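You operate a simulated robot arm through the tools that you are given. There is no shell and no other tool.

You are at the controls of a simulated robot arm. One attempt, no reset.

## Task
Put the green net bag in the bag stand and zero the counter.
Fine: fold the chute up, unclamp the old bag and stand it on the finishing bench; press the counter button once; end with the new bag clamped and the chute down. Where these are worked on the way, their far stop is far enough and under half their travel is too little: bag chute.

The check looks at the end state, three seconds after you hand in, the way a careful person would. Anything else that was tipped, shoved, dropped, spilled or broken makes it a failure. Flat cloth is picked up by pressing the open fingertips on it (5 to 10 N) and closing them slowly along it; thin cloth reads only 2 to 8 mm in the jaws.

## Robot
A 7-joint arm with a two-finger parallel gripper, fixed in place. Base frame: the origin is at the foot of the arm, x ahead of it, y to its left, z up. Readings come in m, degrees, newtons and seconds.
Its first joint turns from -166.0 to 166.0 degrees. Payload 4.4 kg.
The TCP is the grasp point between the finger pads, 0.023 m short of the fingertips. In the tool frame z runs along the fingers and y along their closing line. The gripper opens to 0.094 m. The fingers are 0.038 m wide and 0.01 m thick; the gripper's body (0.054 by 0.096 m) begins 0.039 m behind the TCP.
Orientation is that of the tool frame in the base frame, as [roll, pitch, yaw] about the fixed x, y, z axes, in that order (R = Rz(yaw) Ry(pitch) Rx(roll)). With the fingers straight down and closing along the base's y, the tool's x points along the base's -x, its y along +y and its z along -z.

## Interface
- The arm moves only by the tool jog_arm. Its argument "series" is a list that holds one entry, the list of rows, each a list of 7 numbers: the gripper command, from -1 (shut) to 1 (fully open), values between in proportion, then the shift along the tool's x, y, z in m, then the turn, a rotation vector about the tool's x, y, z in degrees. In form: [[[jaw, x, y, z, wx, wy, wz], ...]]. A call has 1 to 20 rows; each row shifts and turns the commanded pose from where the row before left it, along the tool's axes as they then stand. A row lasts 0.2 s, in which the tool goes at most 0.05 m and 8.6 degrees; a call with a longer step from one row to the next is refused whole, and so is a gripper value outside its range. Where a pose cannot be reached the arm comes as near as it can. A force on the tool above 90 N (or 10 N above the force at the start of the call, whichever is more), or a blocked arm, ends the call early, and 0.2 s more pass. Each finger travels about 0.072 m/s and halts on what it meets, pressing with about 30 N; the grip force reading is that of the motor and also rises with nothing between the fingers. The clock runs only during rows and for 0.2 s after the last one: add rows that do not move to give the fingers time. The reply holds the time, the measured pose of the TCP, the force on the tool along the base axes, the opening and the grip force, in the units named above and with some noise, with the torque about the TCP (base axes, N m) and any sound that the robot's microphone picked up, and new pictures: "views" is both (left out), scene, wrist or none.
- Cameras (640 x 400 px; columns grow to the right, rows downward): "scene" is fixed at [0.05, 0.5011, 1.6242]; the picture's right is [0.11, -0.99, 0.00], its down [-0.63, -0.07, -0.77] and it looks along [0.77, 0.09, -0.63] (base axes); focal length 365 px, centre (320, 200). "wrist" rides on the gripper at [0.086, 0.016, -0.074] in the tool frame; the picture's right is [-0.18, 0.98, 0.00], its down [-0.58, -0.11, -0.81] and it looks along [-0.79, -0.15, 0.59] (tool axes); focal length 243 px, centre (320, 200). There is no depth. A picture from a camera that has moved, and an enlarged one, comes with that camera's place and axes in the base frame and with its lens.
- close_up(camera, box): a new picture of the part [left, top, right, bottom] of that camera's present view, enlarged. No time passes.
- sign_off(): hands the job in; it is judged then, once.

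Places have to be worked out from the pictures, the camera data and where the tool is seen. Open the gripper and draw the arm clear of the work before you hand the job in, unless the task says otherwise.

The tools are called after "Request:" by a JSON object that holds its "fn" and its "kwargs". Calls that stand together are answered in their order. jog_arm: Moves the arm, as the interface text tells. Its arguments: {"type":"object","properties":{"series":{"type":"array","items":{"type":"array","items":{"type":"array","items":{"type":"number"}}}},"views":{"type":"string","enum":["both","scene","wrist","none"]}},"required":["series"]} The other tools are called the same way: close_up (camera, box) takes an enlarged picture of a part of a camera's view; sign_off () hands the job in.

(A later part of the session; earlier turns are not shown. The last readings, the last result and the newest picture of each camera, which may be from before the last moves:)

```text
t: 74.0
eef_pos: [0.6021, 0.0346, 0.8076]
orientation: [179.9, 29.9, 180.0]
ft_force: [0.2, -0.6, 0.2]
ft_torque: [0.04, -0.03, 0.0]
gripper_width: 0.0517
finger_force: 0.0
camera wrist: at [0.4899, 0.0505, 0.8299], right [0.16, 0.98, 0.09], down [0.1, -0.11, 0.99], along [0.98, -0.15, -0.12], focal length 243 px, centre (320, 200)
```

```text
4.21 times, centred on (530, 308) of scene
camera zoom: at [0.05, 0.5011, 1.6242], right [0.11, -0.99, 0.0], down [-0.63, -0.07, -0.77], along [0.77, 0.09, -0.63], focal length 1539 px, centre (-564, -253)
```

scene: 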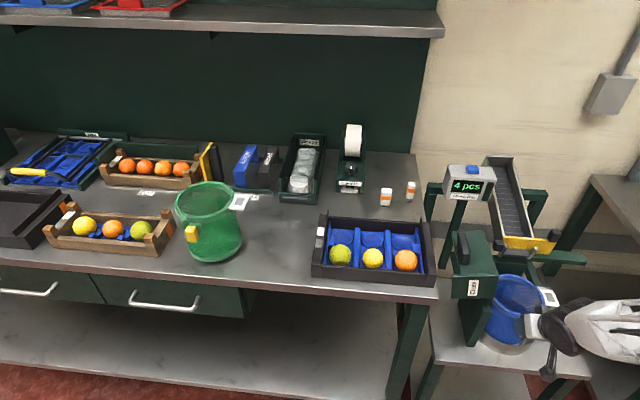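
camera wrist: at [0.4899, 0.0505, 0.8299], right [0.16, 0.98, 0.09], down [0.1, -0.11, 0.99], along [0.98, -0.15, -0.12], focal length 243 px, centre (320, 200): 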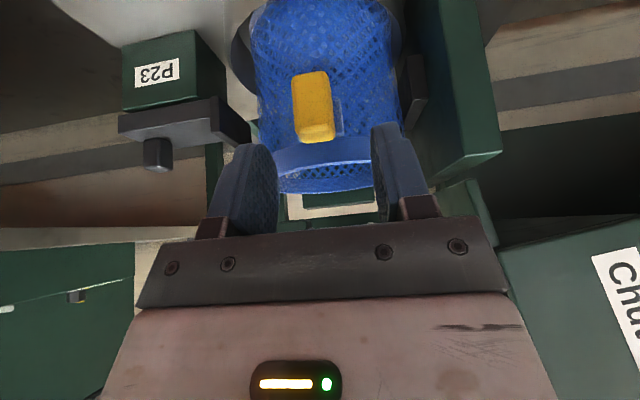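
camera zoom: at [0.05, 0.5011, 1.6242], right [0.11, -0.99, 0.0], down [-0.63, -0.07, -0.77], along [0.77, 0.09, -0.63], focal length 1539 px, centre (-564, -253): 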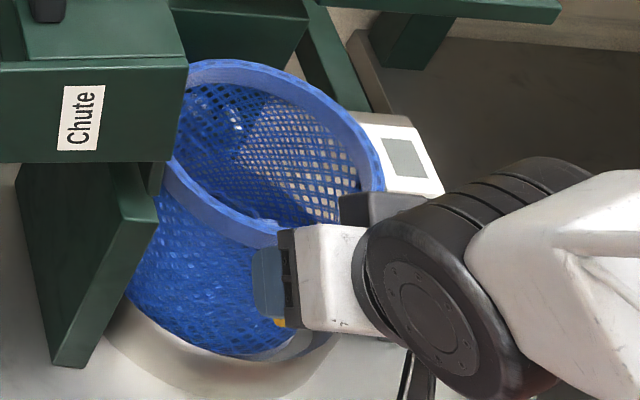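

The handle block spans z 0.748–0.786 at y = 0.034, centred between the fingers. I move in and close on it.

Request:
{"fn": "jog_arm", "kwargs": {"series": [[[0.1, 0.0013, 0, 0.013, 0, 0, 0], [0.1, 0.0013, 0, 0.013, 0, 0, 0], [0.1, 0.0013, 0, 0.013, 0, 0, 0], [0.1, 0, 0, 0, 0, 0, 0], [-0.4, 0, 0, 0, 0, 0, 0], [-0.6, 0, 0, 0, 0, 0, 0], [-1, 0, 0, 0, 0, 0, 0], [-1, 0, 0, 0, 0, 0, 0]]], "views": "both"}}

Request:
{"fn": "close_up", "kwargs": {"camera": "wrist", "box": [200, 40, 460, 240]}}

```text
t: 75.8
eef_pos: [0.6172, 0.0336, 0.7716]
orientation: [179.9, 30.0, -180.0]
ft_force: [-0.1, -0.3, -0.7]
ft_torque: [0.02, 0.07, -0.02]
gripper_width: 0.0311
finger_force: 30.2
camera wrist: at [0.5055, 0.0506, 0.794], right [0.16, 0.98, 0.09], down [0.1, -0.11, 0.99], along [0.98, -0.15, -0.12], focal length 243 px, centre (320, 200)
```

scene: 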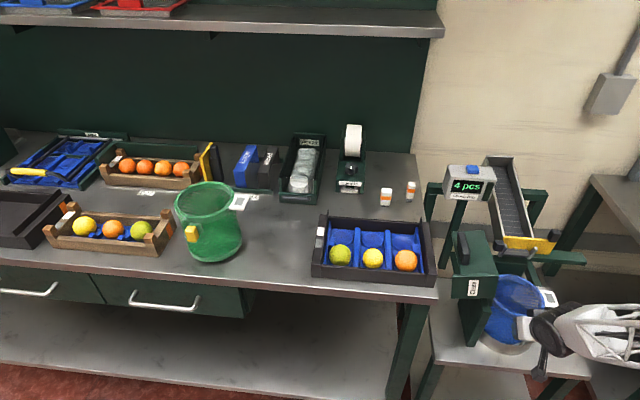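
wrist: 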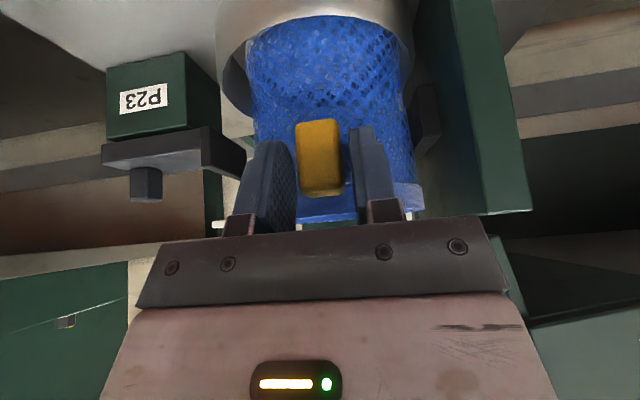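

```text
2.00 times, centred on (330, 140) of wrist
camera zoom: at [0.5055, 0.0506, 0.794], right [0.16, 0.98, 0.09], down [0.1, -0.11, 0.99], along [0.98, -0.15, -0.12], focal length 485 px, centre (300, 320)
```

zoom: 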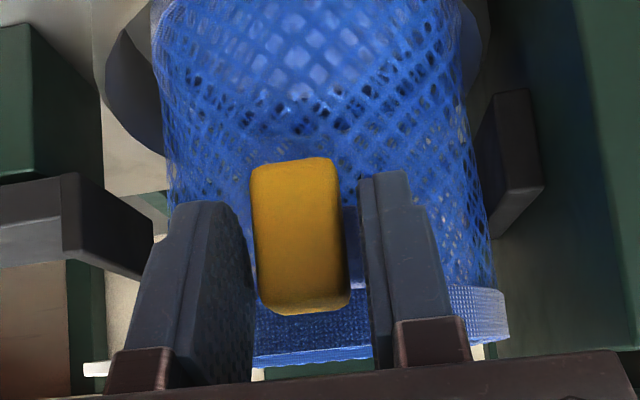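

The jaws hold at 31 mm with full grip. I lift a little, easing toward -y to stay clear of the folded chute, and check that the bag comes along level.

Request:
{"fn": "jog_arm", "kwargs": {"series": [[[-1, -0.005, 0, -0.00866, 0, 0, 0], [-1, -0.005, 0, -0.00866, 0, 0, 0], [-1, -0.005, -0.004, -0.00866, 0, 0, 0], [-1, -0.005, -0.004, -0.00866, 0, 0, 0], [-1, 0, 0, 0, 0, 0, 0]]], "views": "both"}}

Request:
{"fn": "close_up", "kwargs": {"camera": "scene", "box": [450, 240, 610, 360]}}

```text
t: 77.0
eef_pos: [0.6168, 0.0261, 0.8126]
orientation: [179.9, 29.9, 180.0]
ft_force: [0.0, 0.4, -1.5]
ft_torque: [0.01, 0.05, -0.01]
gripper_width: 0.031
finger_force: 30.2
camera wrist: at [0.505, 0.0428, 0.8339], right [0.16, 0.98, 0.09], down [0.1, -0.11, 0.99], along [0.98, -0.15, -0.12], focal length 243 px, centre (320, 200)
```

scene: 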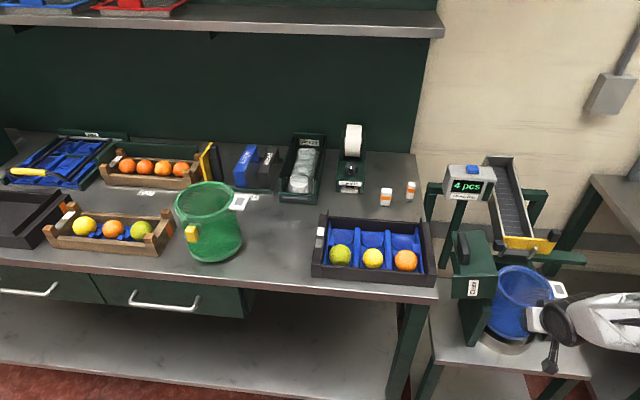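
wrist: 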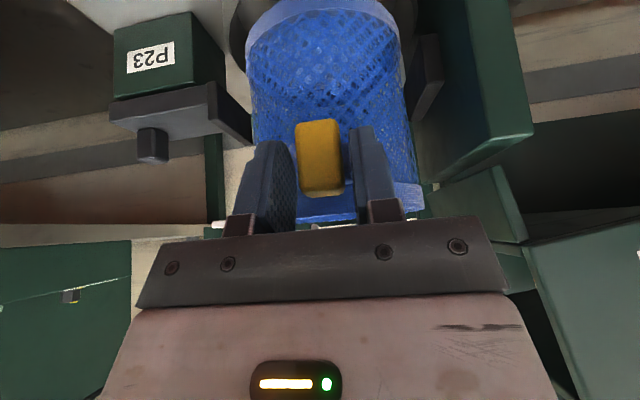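

```text
3.33 times, centred on (530, 300) of scene
camera zoom: at [0.05, 0.5011, 1.6242], right [0.11, -0.99, 0.0], down [-0.63, -0.07, -0.77], along [0.77, 0.09, -0.63], focal length 1218 px, centre (-380, -133)
```

zoom: 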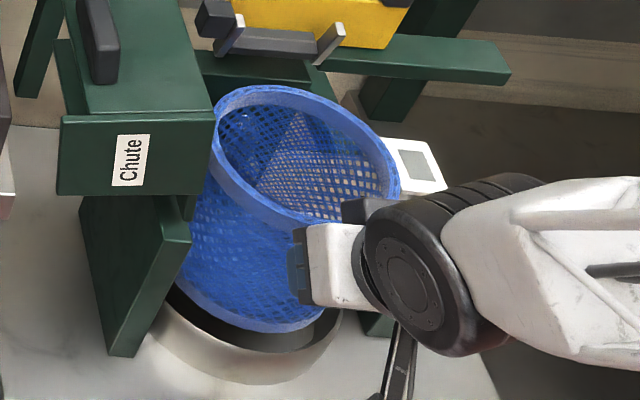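

The bag comes up cleanly and is light. I lift further, moving -y to keep away from the chute.

Request:
{"fn": "jog_arm", "kwargs": {"series": [[[-1, -0.01, -0.006, -0.0173, 0, 0, 0], [-1, -0.01, -0.012, -0.0173, 0, 0, 0], [-1, -0.01, -0.015, -0.0173, 0, 0, 0], [-1, -0.02, -0.01, -0.0346, 0, 0, 0], [-1, -0.02, 0, -0.0346, 0, 0, 0], [-1, -0.02, 0, -0.0346, 0, 0, 0], [-1, -0.02, 0, -0.0346, 0, 0, 0], [-1, -0.02, 0, -0.0346, 0, 0, 0], [-1, -0.02, 0, -0.0346, 0, 0, 0], [-1, -0.02, 0, -0.0346, 0, 0, 0], [-1, -0.02, 0, -0.0346, 0, 0, 0], [-1, -0.02, 0, -0.0346, 0, 0, 0], [-1, 0, 0, 0, 0, 0, 0]]], "views": "both"}}

```text
t: 79.8
eef_pos: [0.6167, -0.0181, 1.2321]
orientation: [179.9, 30.0, -180.0]
ft_force: [0.0, 0.5, -0.6]
ft_torque: [0.01, 0.03, 0.02]
gripper_width: 0.031
finger_force: 30.0
camera wrist: at [0.5047, -0.0015, 1.2541], right [0.16, 0.98, 0.09], down [0.1, -0.11, 0.99], along [0.98, -0.15, -0.12], focal length 243 px, centre (320, 200)
```

scene: 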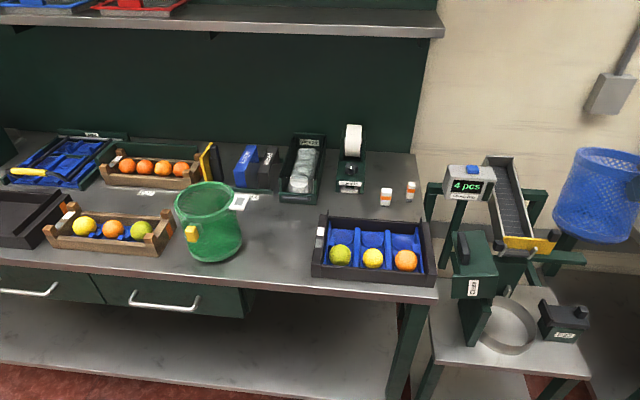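
wrist: 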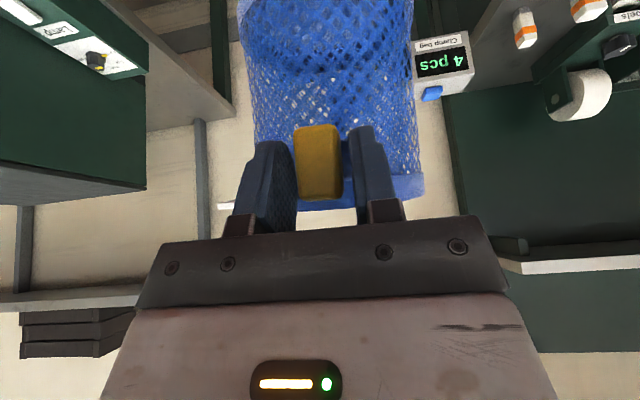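

The bag hangs upright in the grip. I raise a little more and carry it left over the tray to above the free spot between the tray and the green bag.

Request:
{"fn": "jog_arm", "kwargs": {"series": [[[-1, -0.0175, 0, -0.0303, 0, 0, 0], [-1, -0.0175, 0, -0.0303, 0, 0, 0], [-1, 0, 0.046, 0, 0, 0, 0], [-1, 0, 0.046, 0, 0, 0, 0], [-1, 0, 0.046, 0, 0, 0, 0], [-1, 0, 0.046, 0, 0, 0, 0], [-1, 0, 0.046, 0, 0, 0, 0], [-1, 0, 0.046, 0, 0, 0, 0], [-1, 0, 0.046, 0, 0, 0, 0], [-1, 0, 0.046, 0, 0, 0, 0], [-1, 0, 0.046, 0, 0, 0, 0], [-1, 0, 0.046, 0, 0, 0, 0], [-1, 0, 0.046, 0, 0, 0, 0], [-1, 0, 0.046, 0, 0, 0, 0], [-1, 0, 0.046, 0, 0, 0, 0], [-1, 0, 0.046, 0, 0, 0, 0], [-1, 0, 0.046, 0, 0, 0, 0], [-1, 0, 0, 0, 0, 0, 0]]], "views": "both"}}

```text
t: 83.6
eef_pos: [0.6148, 0.6702, 1.3024]
orientation: [179.9, 30.0, -180.0]
ft_force: [0.3, -0.5, -1.5]
ft_torque: [0.0, 0.06, 0.01]
gripper_width: 0.0309
finger_force: 30.1
camera wrist: at [0.5037, 0.687, 1.3245], right [0.16, 0.98, 0.09], down [0.1, -0.11, 0.99], along [0.98, -0.15, -0.12], focal length 243 px, centre (320, 200)
```

scene: 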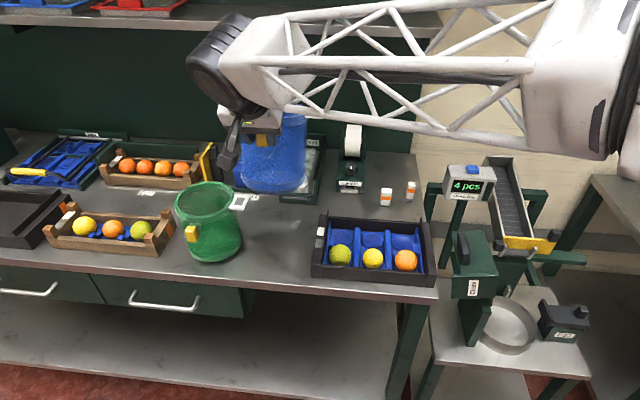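
wrist: 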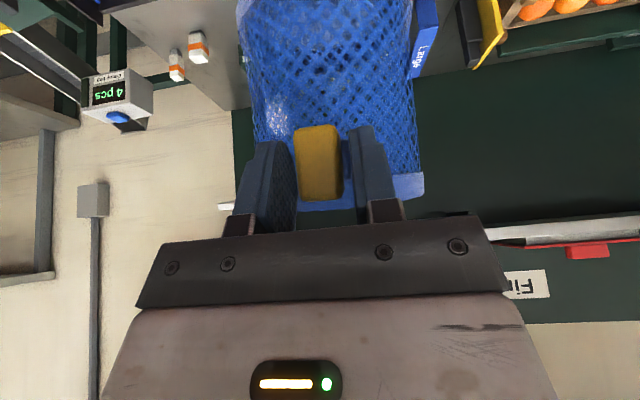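

A sign starting "Fi" shows on the back board of this bench; I read it to confirm.

Request:
{"fn": "close_up", "kwargs": {"camera": "wrist", "box": [480, 200, 640, 340]}}

Request:
{"fn": "close_up", "kwargs": {"camera": "scene", "box": [160, 100, 340, 280]}}

```text
2.86 times, centred on (560, 270) of wrist
camera zoom: at [0.5037, 0.687, 1.3245], right [0.16, 0.98, 0.09], down [0.1, -0.11, 0.99], along [0.98, -0.15, -0.12], focal length 693 px, centre (-366, 0)
```

zoom: 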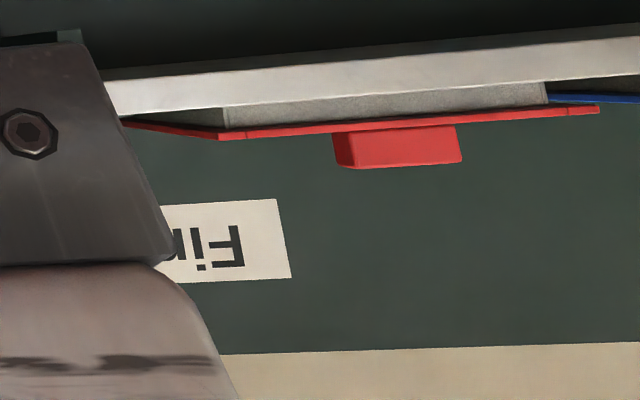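

```text
2.22 times, centred on (250, 190) of scene
camera zoom: at [0.05, 0.5011, 1.6242], right [0.11, -0.99, 0.0], down [-0.63, -0.07, -0.77], along [0.77, 0.09, -0.63], focal length 812 px, centre (476, 222)
```

zoom: 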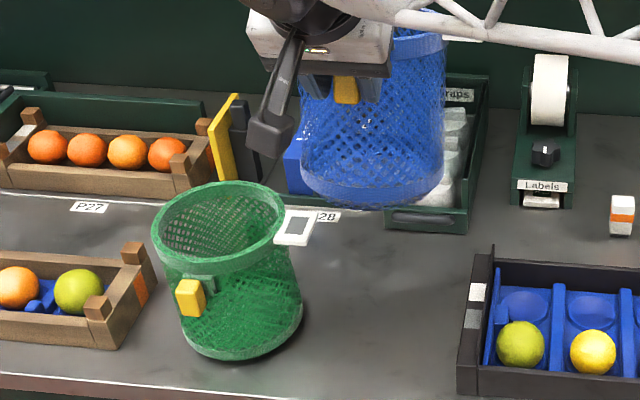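

It reads "Fin…" – this is the finishing bench. I nudge to keep even gaps (tray edge y ≈ 0.59, green tag y ≈ 0.77) and lower the bag most of the way.

Request:
{"fn": "jog_arm", "kwargs": {"series": [[[-1, 0.0104, -0.004, -0.006, 0, 0, 0], [-1, 0.0192, 0, 0.0332, 0, 0, 0], [-1, 0.0192, 0, 0.0332, 0, 0, 0], [-1, 0.0192, 0, 0.0332, 0, 0, 0], [-1, 0.0192, 0, 0.0332, 0, 0, 0], [-1, 0.0192, 0, 0.0332, 0, 0, 0], [-1, 0.0075, 0, 0.013, 0, 0, 0], [-1, 0, 0, 0, 0, 0, 0]]], "views": "both"}}

Request:
{"fn": "close_up", "kwargs": {"camera": "scene", "box": [160, 140, 340, 300]}}

```text
t: 85.4
eef_pos: [0.6041, 0.6703, 1.0962]
orientation: [179.9, 29.9, 180.0]
ft_force: [-0.4, 0.4, -1.0]
ft_torque: [0.0, 0.09, -0.02]
gripper_width: 0.0309
finger_force: 30.5
camera wrist: at [0.4928, 0.6865, 1.1186], right [0.16, 0.98, 0.09], down [0.1, -0.11, 0.99], along [0.98, -0.15, -0.12], focal length 243 px, centre (320, 200)
```

scene: 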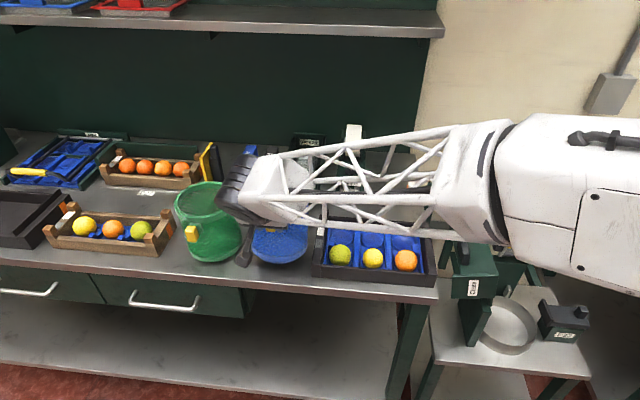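
wrist: 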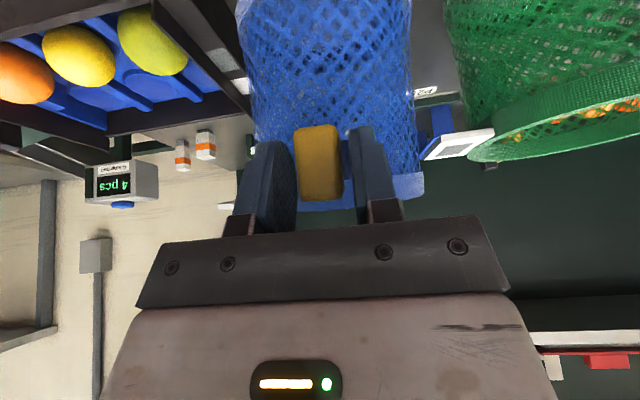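

```text
2.50 times, centred on (250, 220) of scene
camera zoom: at [0.05, 0.5011, 1.6242], right [0.11, -0.99, 0.0], down [-0.63, -0.07, -0.77], along [0.77, 0.09, -0.63], focal length 914 px, centre (495, 150)
```

zoom: 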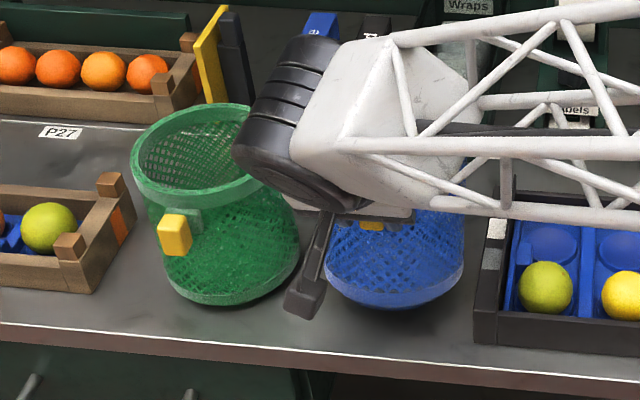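

The gaps look fine on both sides. I lower slowly and watch for the bench contact force.

Request:
{"fn": "jog_arm", "kwargs": {"series": [[[-1, 0.005, -0.002, 0.00866, 0, 0, 0], [-1, 0.005, -0.001, 0.00866, 0, 0, 0], [-1, 0.005, 0, 0.00866, 0, 0, 0], [-1, 0.0025, 0, 0.00433, 0, 0, 0], [-1, 0, 0, 0, 0, 0, 0]]], "views": "both"}}

Request:
{"fn": "close_up", "kwargs": {"camera": "scene", "box": [200, 190, 340, 290]}}

```text
t: 86.6
eef_pos: [0.6043, 0.6645, 1.0603]
orientation: [179.8, 30.1, -179.9]
ft_force: [-4.1, 1.4, 9.5]
ft_torque: [0.07, -0.84, 0.16]
gripper_width: 0.0312
finger_force: 30.5
camera wrist: at [0.4931, 0.6817, 1.0822], right [0.16, 0.98, 0.09], down [0.1, -0.11, 0.99], along [0.98, -0.15, -0.12], focal length 243 px, centre (320, 200)
```

scene: 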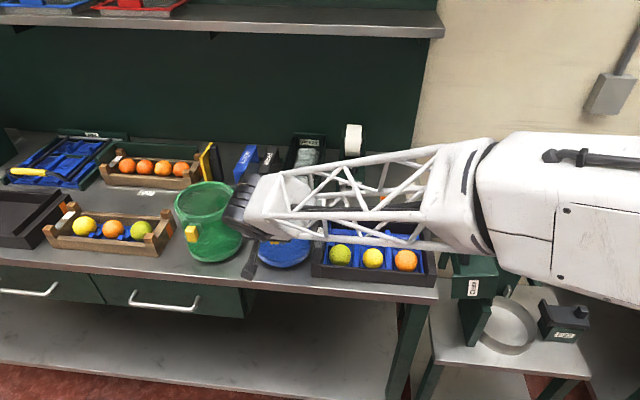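
wrist: 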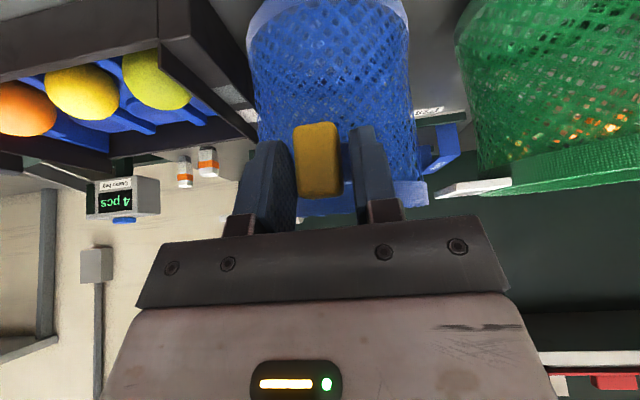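

```text
4.00 times, centred on (270, 240) of scene
camera zoom: at [0.05, 0.5011, 1.6242], right [0.11, -0.99, 0.0], down [-0.63, -0.07, -0.77], along [0.77, 0.09, -0.63], focal length 1462 px, centre (520, 40)
```

zoom: 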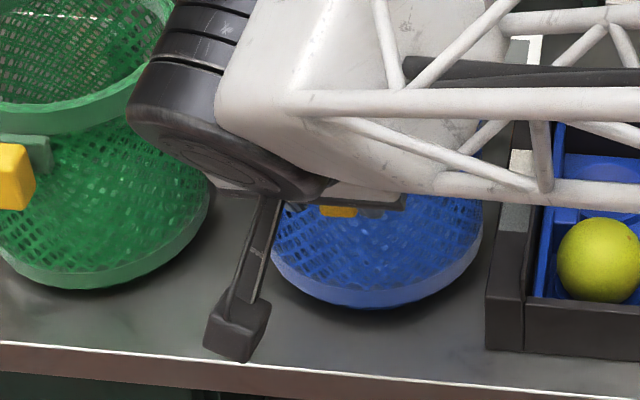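

Contact at about 9 N with the base on the bench. I open the fingers and back straight out along them.

Request:
{"fn": "jog_arm", "kwargs": {"series": [[[-0.3, 0, 0, 0, 0, 0, 0], [-0.1, 0, 0, 0, 0, 0, 0], [0.1, 0, 0, 0, 0, 0, 0], [0.1, 0, 0, 0, 0, 0, 0], [0.1, 0, 0, -0.015, 0, 0, 0], [0.1, 0, 0, -0.025, 0, 0, 0], [0.1, 0, 0, -0.035, 0, 0, 0], [0.1, 0, 0, -0.035, 0, 0, 0], [0.1, 0, 0, 0, 0, 0, 0]]], "views": "both"}}

Request:
{"fn": "close_up", "kwargs": {"camera": "scene", "box": [160, 170, 340, 290]}}

Request:
{"fn": "close_up", "kwargs": {"camera": "wrist", "box": [220, 0, 640, 240]}}

```text
t: 88.6
eef_pos: [0.5479, 0.6639, 1.1543]
orientation: [179.9, 29.9, 179.9]
ft_force: [0.4, 0.4, -1.2]
ft_torque: [0.02, 0.03, 0.0]
gripper_width: 0.0517
finger_force: 0.1
camera wrist: at [0.4379, 0.6816, 1.1767], right [0.16, 0.98, 0.09], down [0.1, -0.11, 0.99], along [0.98, -0.15, -0.12], focal length 243 px, centre (320, 200)
```

scene: 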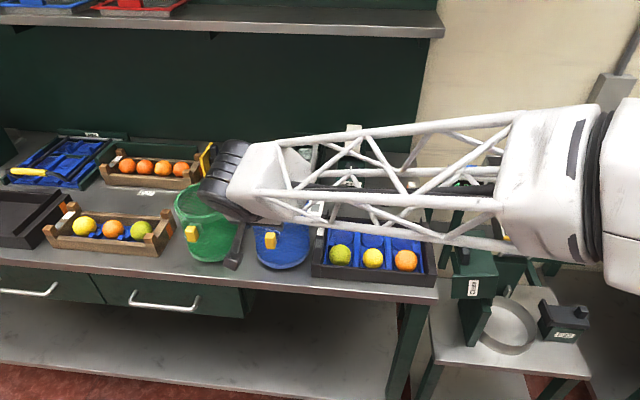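
wrist: 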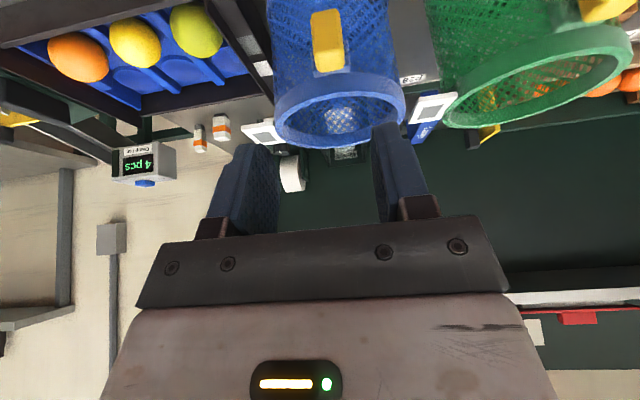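

```text
3.33 times, centred on (250, 230) of scene
camera zoom: at [0.05, 0.5011, 1.6242], right [0.11, -0.99, 0.0], down [-0.63, -0.07, -0.77], along [0.77, 0.09, -0.63], focal length 1218 px, centre (553, 100)
```

zoom: 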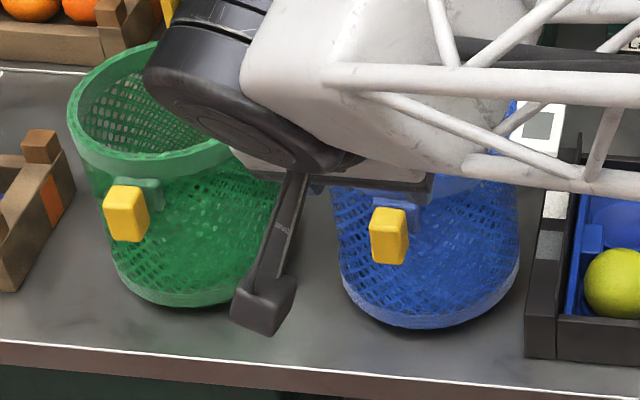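

```text
1.52 times, centred on (430, 120) of wrist
camera zoom: at [0.4379, 0.6816, 1.1767], right [0.16, 0.98, 0.09], down [0.1, -0.11, 0.99], along [0.98, -0.15, -0.12], focal length 370 px, centre (152, 322)
```

zoom: 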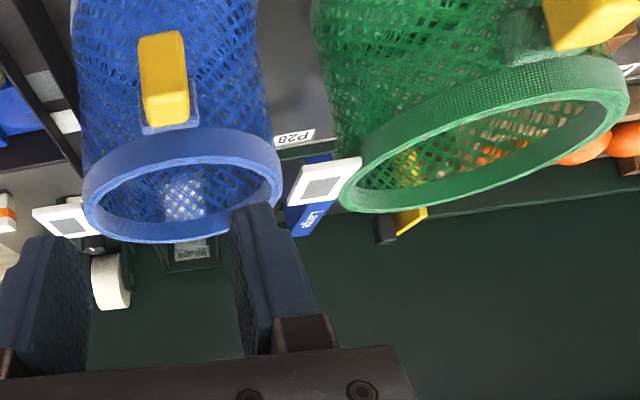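

The blue bag stands upright on the finishing bench with clear gaps. Next is the counter: I go up and over toward it with fingers closed, and stop short to locate the blue button better.

Request:
{"fn": "jog_arm", "kwargs": {"series": [[[0, -0.0167, 0, -0.0289, 0, 0, 0], [-1, -0.0167, 0, -0.0289, 0, 0, 0], [-1, -0.0167, 0, -0.0289, 0, 0, 0], [-1, -0.0182, -0.045, 0.0105, 0, 0, 0], [-1, -0.0182, -0.045, 0.0105, 0, 0, 0], [-1, -0.0182, -0.045, 0.0105, 0, 0, 0], [-1, -0.0182, -0.045, 0.0105, 0, 0, 0], [-1, -0.0182, -0.045, 0.0105, 0, 0, 0], [-1, -0.0182, -0.045, 0.0105, 0, 0, 0], [-1, -0.0182, -0.045, 0.0105, 0, 0, 0], [-1, -0.0182, -0.045, 0.0105, 0, 0, 0], [-1, -0.0182, -0.045, 0.0105, 0, 0, 0], [-1, -0.0182, -0.045, 0.0105, 0, 0, 0], [-1, -0.0182, -0.045, 0.0105, 0, 0, 0], [-1, 0, 0, 0, 0, 0, 0]]], "views": "both"}}

Request:
{"fn": "close_up", "kwargs": {"camera": "wrist", "box": [200, 0, 440, 220]}}

Request:
{"fn": "close_up", "kwargs": {"camera": "scene", "box": [430, 140, 530, 220]}}

```text
t: 91.8
eef_pos: [0.781, 0.171, 1.2569]
orientation: [179.9, 30.0, -180.0]
ft_force: [-0.1, 0.1, 0.7]
ft_torque: [0.01, 0.02, -0.01]
gripper_width: 0.0001
finger_force: 30.4
camera wrist: at [0.6683, 0.1882, 1.2781], right [0.16, 0.98, 0.09], down [0.1, -0.11, 0.99], along [0.98, -0.15, -0.12], focal length 243 px, centre (320, 200)
```

scene: 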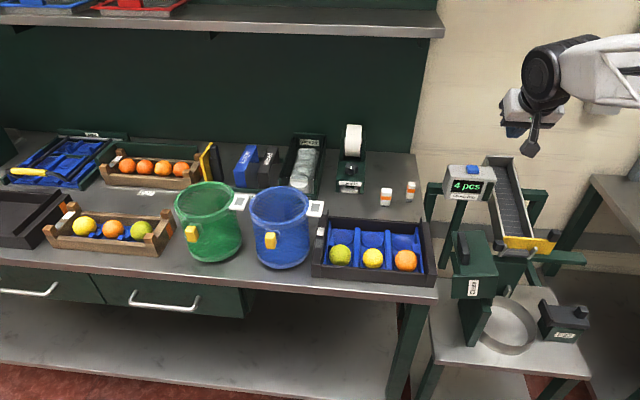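
wrist: 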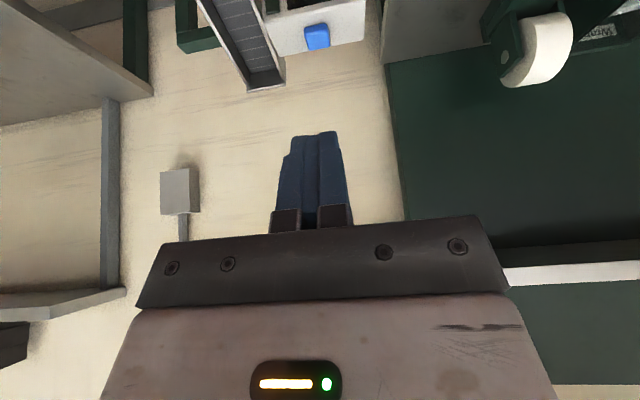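

```text
1.82 times, centred on (320, 110) of wrist
camera zoom: at [0.6683, 0.1882, 1.2781], right [0.16, 0.98, 0.09], down [0.1, -0.11, 0.99], along [0.98, -0.15, -0.12], focal length 441 px, centre (320, 364)
```

zoom: 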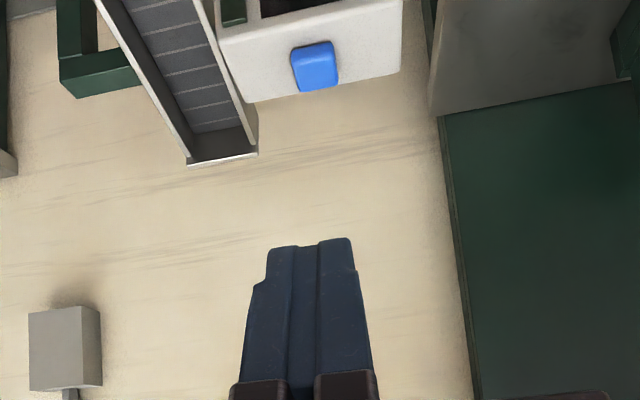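

```text
5.00 times, centred on (480, 180) of scene
camera zoom: at [0.05, 0.5011, 1.6242], right [0.11, -0.99, 0.0], down [-0.63, -0.07, -0.77], along [0.77, 0.09, -0.63], focal length 1827 px, centre (-480, 300)
```

zoom: 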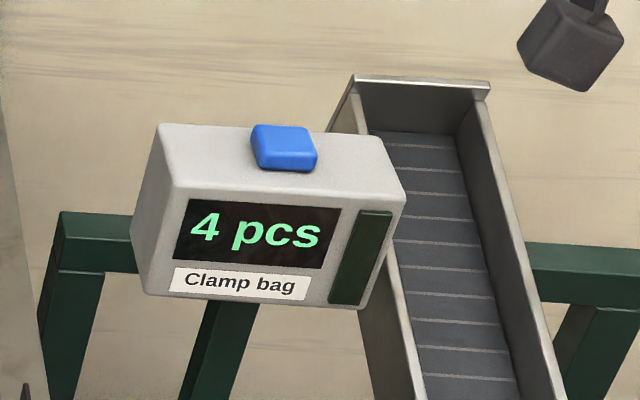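

Triangulating again gives the button at about (0.985, 0.159, 1.015). I tilt to 45° for reach and hover just above it.

Request:
{"fn": "jog_arm", "kwargs": {"series": [[[-1, 0, 0, 0, 0, -7.5, 0], [-1, 0, 0, 0, 0, -7.5, 0], [-1, -0.0059, -0.0018, 0.0389, 0, 0, 0], [-1, -0.0059, -0.0018, 0.0389, 0, 0, 0], [-1, -0.0059, -0.0018, 0.0389, 0, 0, 0], [-1, -0.0059, -0.0018, 0.0389, 0, 0, 0], [-1, -0.0059, -0.0018, 0.0389, 0, 0, 0], [-1, -0.0059, -0.0018, 0.0389, 0, 0, 0], [-1, 0, 0, 0, 0, 0, 0]]], "views": "both"}}

Request:
{"fn": "close_up", "kwargs": {"camera": "wrist", "box": [200, 0, 440, 220]}}

Request:
{"fn": "close_up", "kwargs": {"camera": "scene", "box": [430, 130, 550, 220]}}

```text
t: 93.8
eef_pos: [0.9726, 0.1606, 1.1148]
orientation: [179.7, 44.9, 179.9]
ft_force: [-0.3, 0.4, -0.2]
ft_torque: [-0.02, -0.03, 0.02]
gripper_width: 0.0
finger_force: 30.0
camera wrist: at [0.859, 0.1773, 1.1073], right [0.13, 0.98, 0.13], down [-0.16, -0.11, 0.98], along [0.98, -0.15, 0.14], focal length 243 px, centre (320, 200)
```

scene: 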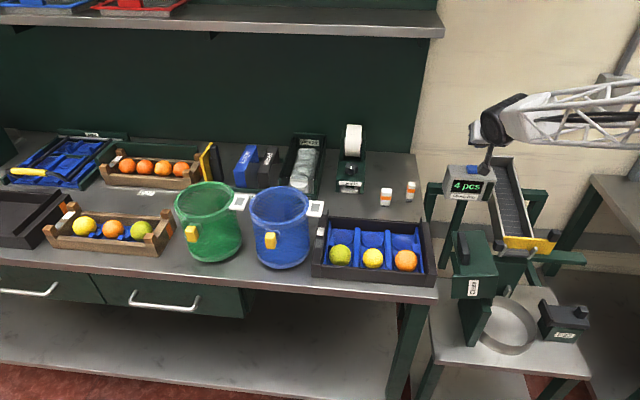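
wrist: 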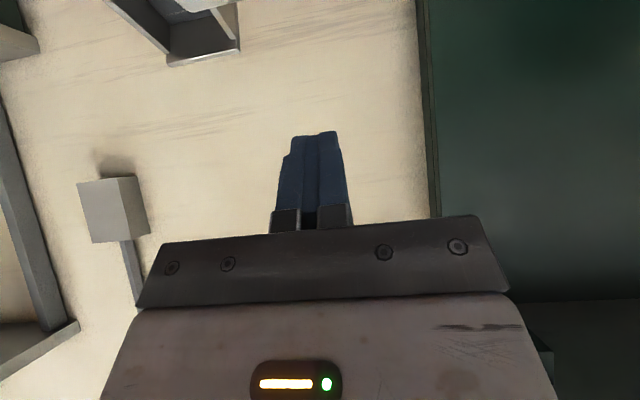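

```text
1.82 times, centred on (320, 110) of wrist
camera zoom: at [0.859, 0.1773, 1.1073], right [0.13, 0.98, 0.13], down [-0.16, -0.11, 0.98], along [0.98, -0.15, 0.14], focal length 441 px, centre (320, 364)
```

zoom: 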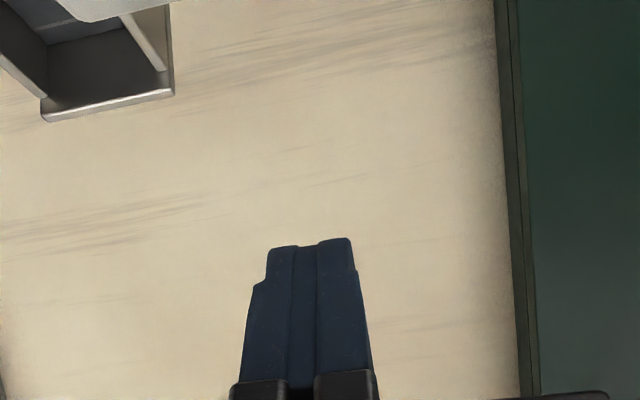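

```text
4.44 times, centred on (490, 175) of scene
camera zoom: at [0.05, 0.5011, 1.6242], right [0.11, -0.99, 0.0], down [-0.63, -0.07, -0.77], along [0.77, 0.09, -0.63], focal length 1624 px, centre (-436, 311)
```

zoom: 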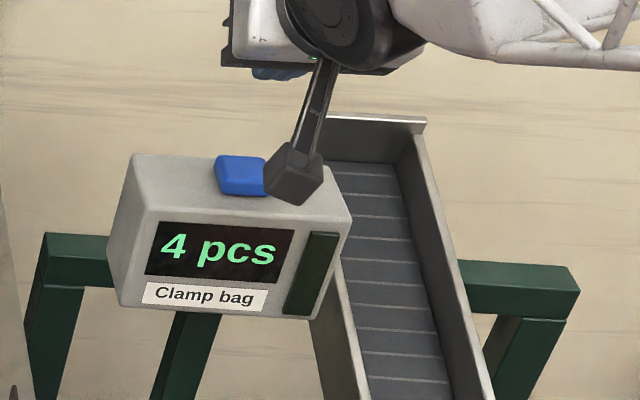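

The tip line projects right onto the button. I move in a touch and descend to just above contact.

Request:
{"fn": "jog_arm", "kwargs": {"series": [[[-1, 0.0136, -0.0005, 0.0218, 0, 0, 0], [-1, 0.0136, -0.0005, 0.0218, 0, 0, 0], [-1, 0.0035, 0, 0.0035, 0, 0, 0], [-1, 0.0035, 0, 0.0035, 0, 0, 0], [-1, 0, 0, 0, 0, 0, 0]]], "views": "both"}}

Request:
{"fn": "close_up", "kwargs": {"camera": "scene", "box": [430, 130, 550, 220]}}

```text
t: 95.0
eef_pos: [0.9831, 0.1608, 1.0559]
orientation: [179.8, 45.1, 179.9]
ft_force: [0.3, -0.4, 1.2]
ft_torque: [0.03, -0.03, 0.01]
gripper_width: 0.0
finger_force: 30.2
camera wrist: at [0.8701, 0.1769, 1.0471], right [0.13, 0.98, 0.13], down [-0.16, -0.11, 0.98], along [0.98, -0.15, 0.14], focal length 243 px, centre (320, 200)
```

scene: 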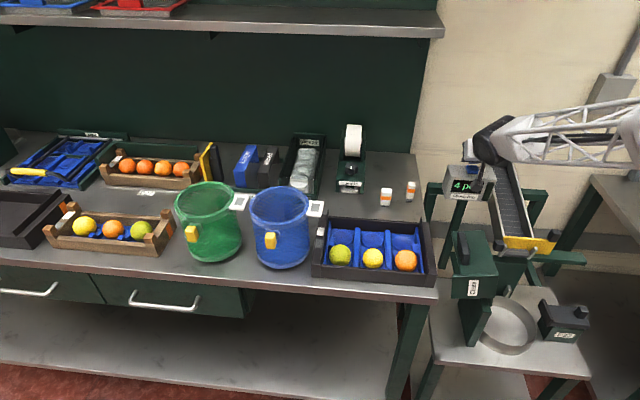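
wrist: 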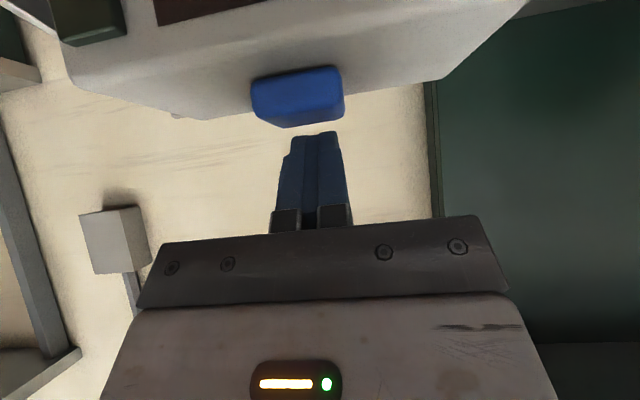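

```text
4.44 times, centred on (490, 175) of scene
camera zoom: at [0.05, 0.5011, 1.6242], right [0.11, -0.99, 0.0], down [-0.63, -0.07, -0.77], along [0.77, 0.09, -0.63], focal length 1624 px, centre (-436, 311)
```

zoom: 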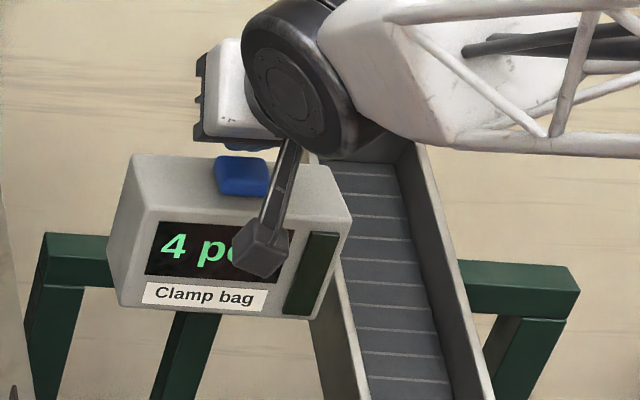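

The fingertips are just above the button top (z about 1.022). I center by -6 mm in y and press down gently.

Request:
{"fn": "jog_arm", "kwargs": {"series": [[[-1, 0, -0.006, 0, 0, 0, 0], [-1, 0.0021, 0, 0.0021, 0, 0, 0], [-1, 0.0021, 0, 0.0021, 0, 0, 0], [-1, 0.0021, 0, 0.0021, 0, 0, 0], [-1, 0, 0, 0, 0, 0, 0]]], "views": "both"}}

Request:
{"fn": "close_up", "kwargs": {"camera": "scene", "box": [430, 130, 550, 220]}}

```text
t: 96.2
eef_pos: [0.9832, 0.1537, 1.0482]
orientation: [179.7, 45.1, 179.9]
ft_force: [20.3, -0.9, 14.2]
ft_torque: [-0.02, -0.51, 0.0]
gripper_width: 0.0
finger_force: 30.1
heard: click
camera wrist: at [0.8697, 0.1702, 1.0398], right [0.13, 0.98, 0.13], down [-0.16, -0.11, 0.98], along [0.98, -0.15, 0.14], focal length 243 px, centre (320, 200)
```

scene: 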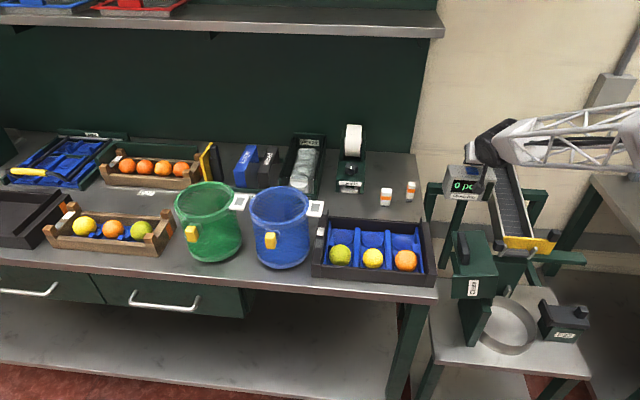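
wrist: 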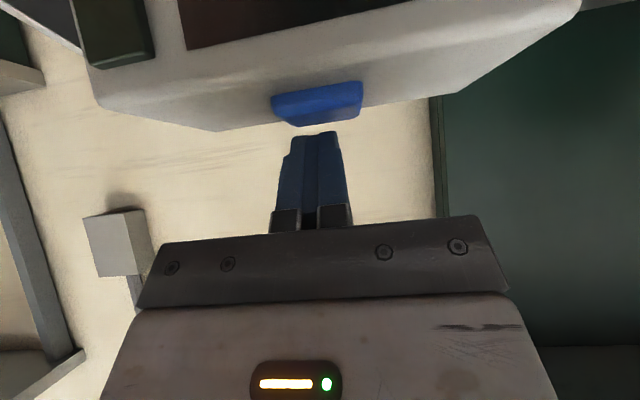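

```text
4.44 times, centred on (490, 175) of scene
camera zoom: at [0.05, 0.5011, 1.6242], right [0.11, -0.99, 0.0], down [-0.63, -0.07, -0.77], along [0.77, 0.09, -0.63], focal length 1624 px, centre (-436, 311)
```

zoom: 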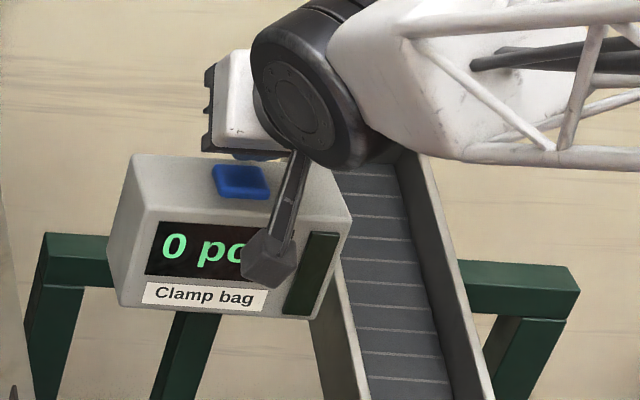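

A click, and the display reads 0 pcs. I lift off, retreat upward and back, with the fingers opening.

Request:
{"fn": "jog_arm", "kwargs": {"series": [[[-1, -0.02, 0, -0.02, 0, 0, 0], [-1, -0.035, 0, -0.035, 0, 0, 0], [-1, -0.035, 0, -0.035, 0, 0, 0], [-1, -0.035, 0, -0.035, 0, 0, 0], [0.1, 0.0325, 0, -0.0325, 0, 0, 0], [0.1, 0.0325, 0, -0.0325, 0, 0, 0], [0.1, 0.0325, 0, -0.0325, 0, 0, 0], [0.1, 0.0325, 0, -0.0325, 0, 0, 0], [0.1, 0.0325, 0, -0.0325, 0, 0, 0], [0.1, 0.0325, 0, -0.0325, 0, 0, 0], [0.1, 0.0325, 0, -0.0325, 0, 0, 0], [0.1, 0.0325, 0, -0.0325, 0, 0, 0], [0.1, 0.0325, 0, -0.0325, 0, 0, 0], [0.1, 0.0325, 0, -0.0325, 0, 0, 0], [0.1, 0, 0, 0, 0, 0, 0]]], "views": "both"}}

Request:
{"fn": "close_up", "kwargs": {"camera": "scene", "box": [430, 140, 530, 220]}}

Request:
{"fn": "close_up", "kwargs": {"camera": "scene", "box": [160, 165, 340, 285]}}

Request:
{"fn": "close_up", "kwargs": {"camera": "scene", "box": [440, 220, 600, 360]}}

```text
t: 99.4
eef_pos: [0.5227, 0.1546, 1.2237]
orientation: [179.8, 44.9, 180.0]
ft_force: [0.5, -0.3, -0.3]
ft_torque: [0.03, -0.04, -0.01]
gripper_width: 0.0517
finger_force: 0.0
camera wrist: at [0.4102, 0.171, 1.2158], right [0.13, 0.98, 0.13], down [-0.16, -0.11, 0.98], along [0.98, -0.15, 0.14], focal length 243 px, centre (320, 200)
```

scene: 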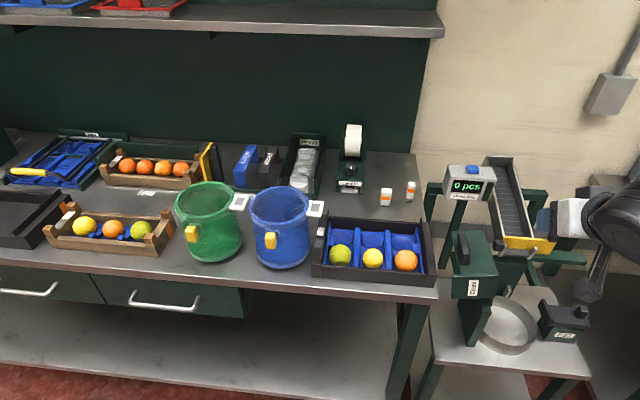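
wrist: 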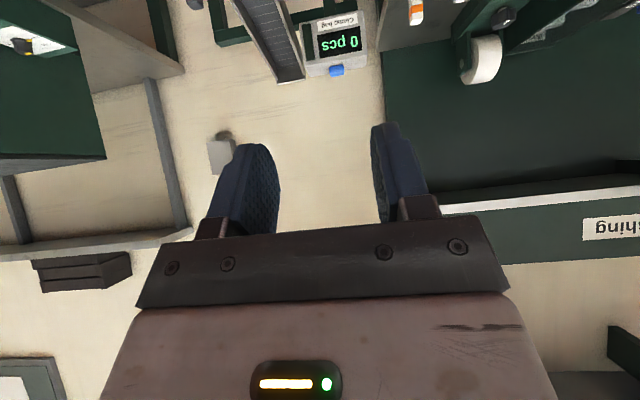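

```text
5.00 times, centred on (480, 180) of scene
camera zoom: at [0.05, 0.5011, 1.6242], right [0.11, -0.99, 0.0], down [-0.63, -0.07, -0.77], along [0.77, 0.09, -0.63], focal length 1827 px, centre (-480, 300)
```

zoom: 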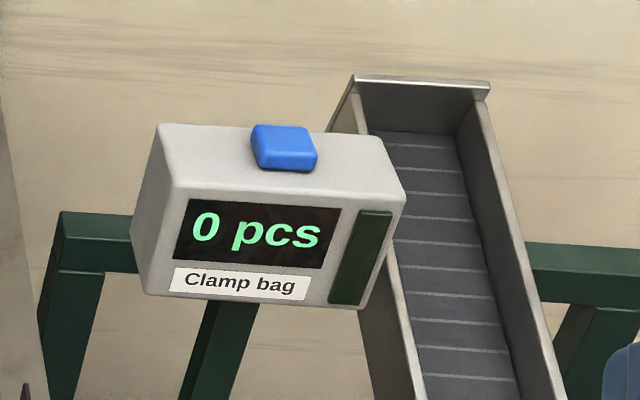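

```text
3.33 times, centred on (250, 225) of scene
camera zoom: at [0.05, 0.5011, 1.6242], right [0.11, -0.99, 0.0], down [-0.63, -0.07, -0.77], along [0.77, 0.09, -0.63], focal length 1218 px, centre (553, 117)
```

zoom: 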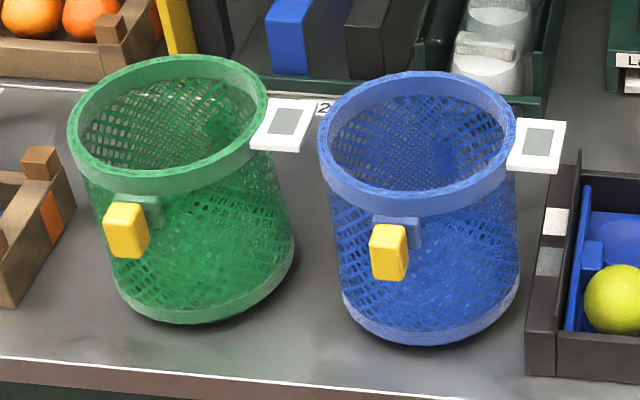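

```text
2.86 times, centred on (520, 290) of scene
camera zoom: at [0.05, 0.5011, 1.6242], right [0.11, -0.99, 0.0], down [-0.63, -0.07, -0.77], along [0.77, 0.09, -0.63], focal length 1044 px, centre (-251, -57)
```

zoom: 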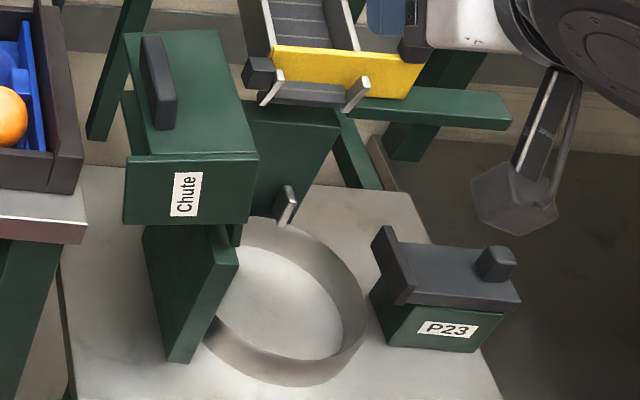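

Counter reads 0. The empty ring of the stand is clear. Now I move left in front of the green bag for its handle.

Request:
{"fn": "jog_arm", "kwargs": {"series": [[[0.1, 0, 0.046, 0, 0, 0, 0], [0.1, 0, 0.046, 0, 0, 0, 0], [0.1, 0, 0.046, 0, 0, 0, 0], [0.1, 0, 0.046, 0, 0, 0, 0], [0.1, 0, 0.046, 0, 0, 0, 0], [0.1, 0, 0.046, 0, 0, 0, 0], [0.1, 0, 0.046, 0, 0, 0, 0], [0.1, 0, 0.046, 0, 0, 0, 0], [0.1, 0, 0.046, 0, 0, 0, 0], [0.1, 0, 0.046, 0, 0, 0, 0], [0.1, 0, 0.046, 0, 0, 0, 0], [0.1, 0, 0.046, 0, 0, 0, 0], [0.1, 0, 0.046, 0, 0, 0, 0], [0.1, 0, 0.046, 0, 0, 0, 0], [0.1, 0, 0.046, 0, 0, 0, 0], [0.1, 0, 0, 0, 0, 0, 0]]], "views": "both"}}

Request:
{"fn": "close_up", "kwargs": {"camera": "wrist", "box": [200, 0, 480, 220]}}

```text
t: 102.8
eef_pos: [0.5213, 0.843, 1.2234]
orientation: [179.8, 45.0, 179.9]
ft_force: [0.5, -0.7, 0.3]
ft_torque: [-0.01, -0.01, 0.02]
gripper_width: 0.0515
finger_force: 0.0
camera wrist: at [0.4081, 0.8595, 1.2155], right [0.13, 0.98, 0.13], down [-0.16, -0.11, 0.98], along [0.98, -0.15, 0.14], focal length 243 px, centre (320, 200)
```

scene: 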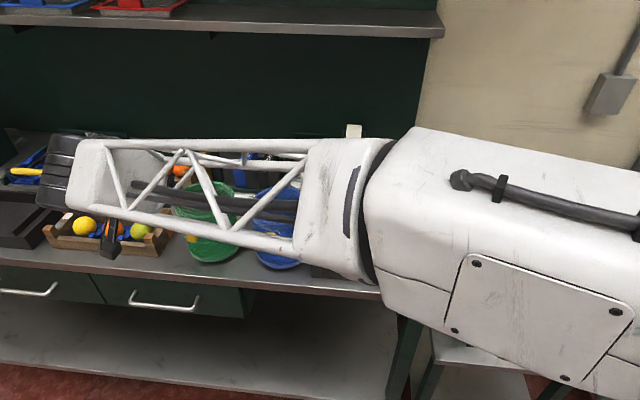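
wrist: 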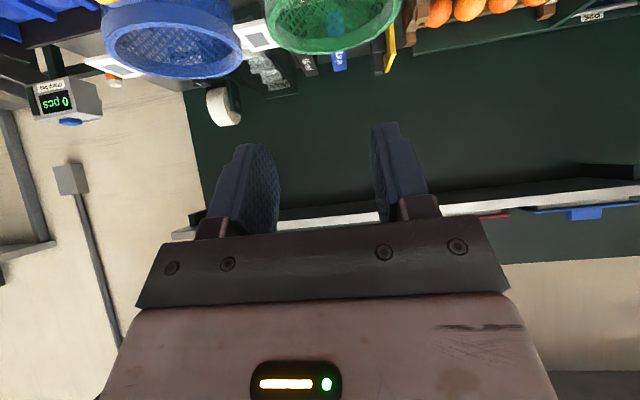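

```text
1.82 times, centred on (340, 110) of wrist
camera zoom: at [0.4081, 0.8595, 1.2155], right [0.13, 0.98, 0.13], down [-0.16, -0.11, 0.98], along [0.98, -0.15, 0.14], focal length 441 px, centre (284, 364)
```

zoom: 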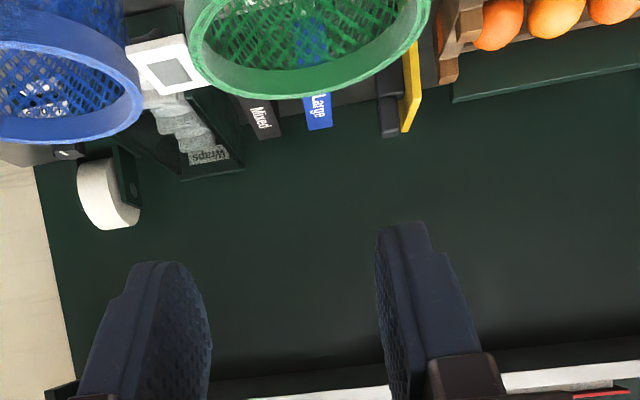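

Reachable. I lower to the pre-grasp height so the camera sees the green bag's handle.

Request:
{"fn": "jog_arm", "kwargs": {"series": [[[0.1, 0.0231, 0, 0.0231, 0, 0, 0], [0.1, 0.0231, 0, 0.0231, 0, 0, 0], [0.1, 0.0231, 0, 0.0231, 0, 0, 0], [0.1, 0, 0, 0, 0, 0, 0]]], "views": "both"}}

Request:
{"fn": "close_up", "kwargs": {"camera": "wrist", "box": [200, 0, 480, 220]}}

```text
t: 103.8
eef_pos: [0.5203, 0.8437, 1.1249]
orientation: [179.9, 45.0, -180.0]
ft_force: [-0.4, 0.6, -0.2]
ft_torque: [-0.04, 0.02, 0.01]
gripper_width: 0.0517
finger_force: 0.0
camera wrist: at [0.4083, 0.8604, 1.117], right [0.13, 0.98, 0.13], down [-0.16, -0.11, 0.98], along [0.98, -0.15, 0.14], focal length 243 px, centre (320, 200)
```

scene: 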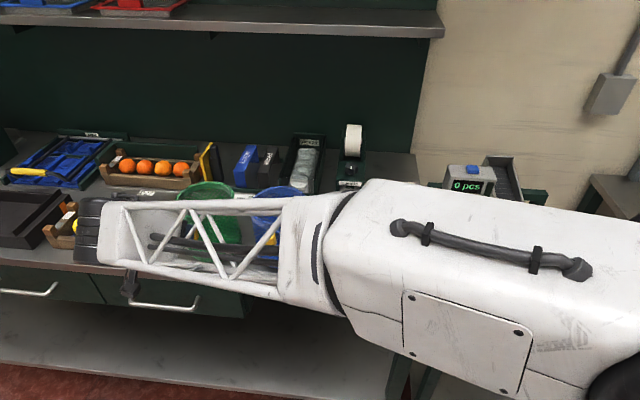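
wrist: 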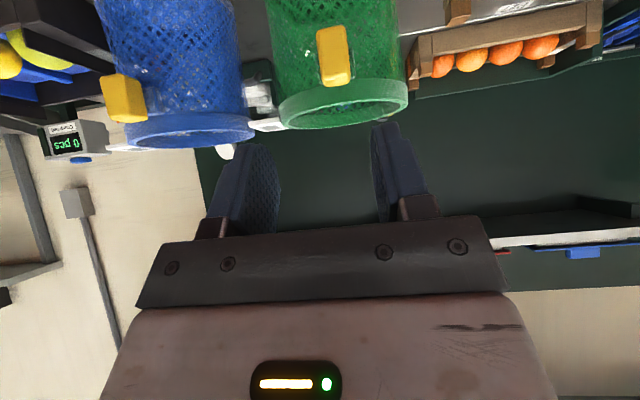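

```text
1.82 times, centred on (340, 110) of wrist
camera zoom: at [0.4083, 0.8604, 1.117], right [0.13, 0.98, 0.13], down [-0.16, -0.11, 0.98], along [0.98, -0.15, 0.14], focal length 441 px, centre (284, 364)
```

zoom: 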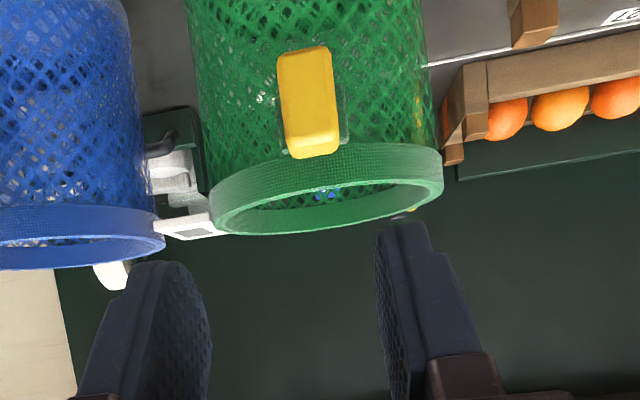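

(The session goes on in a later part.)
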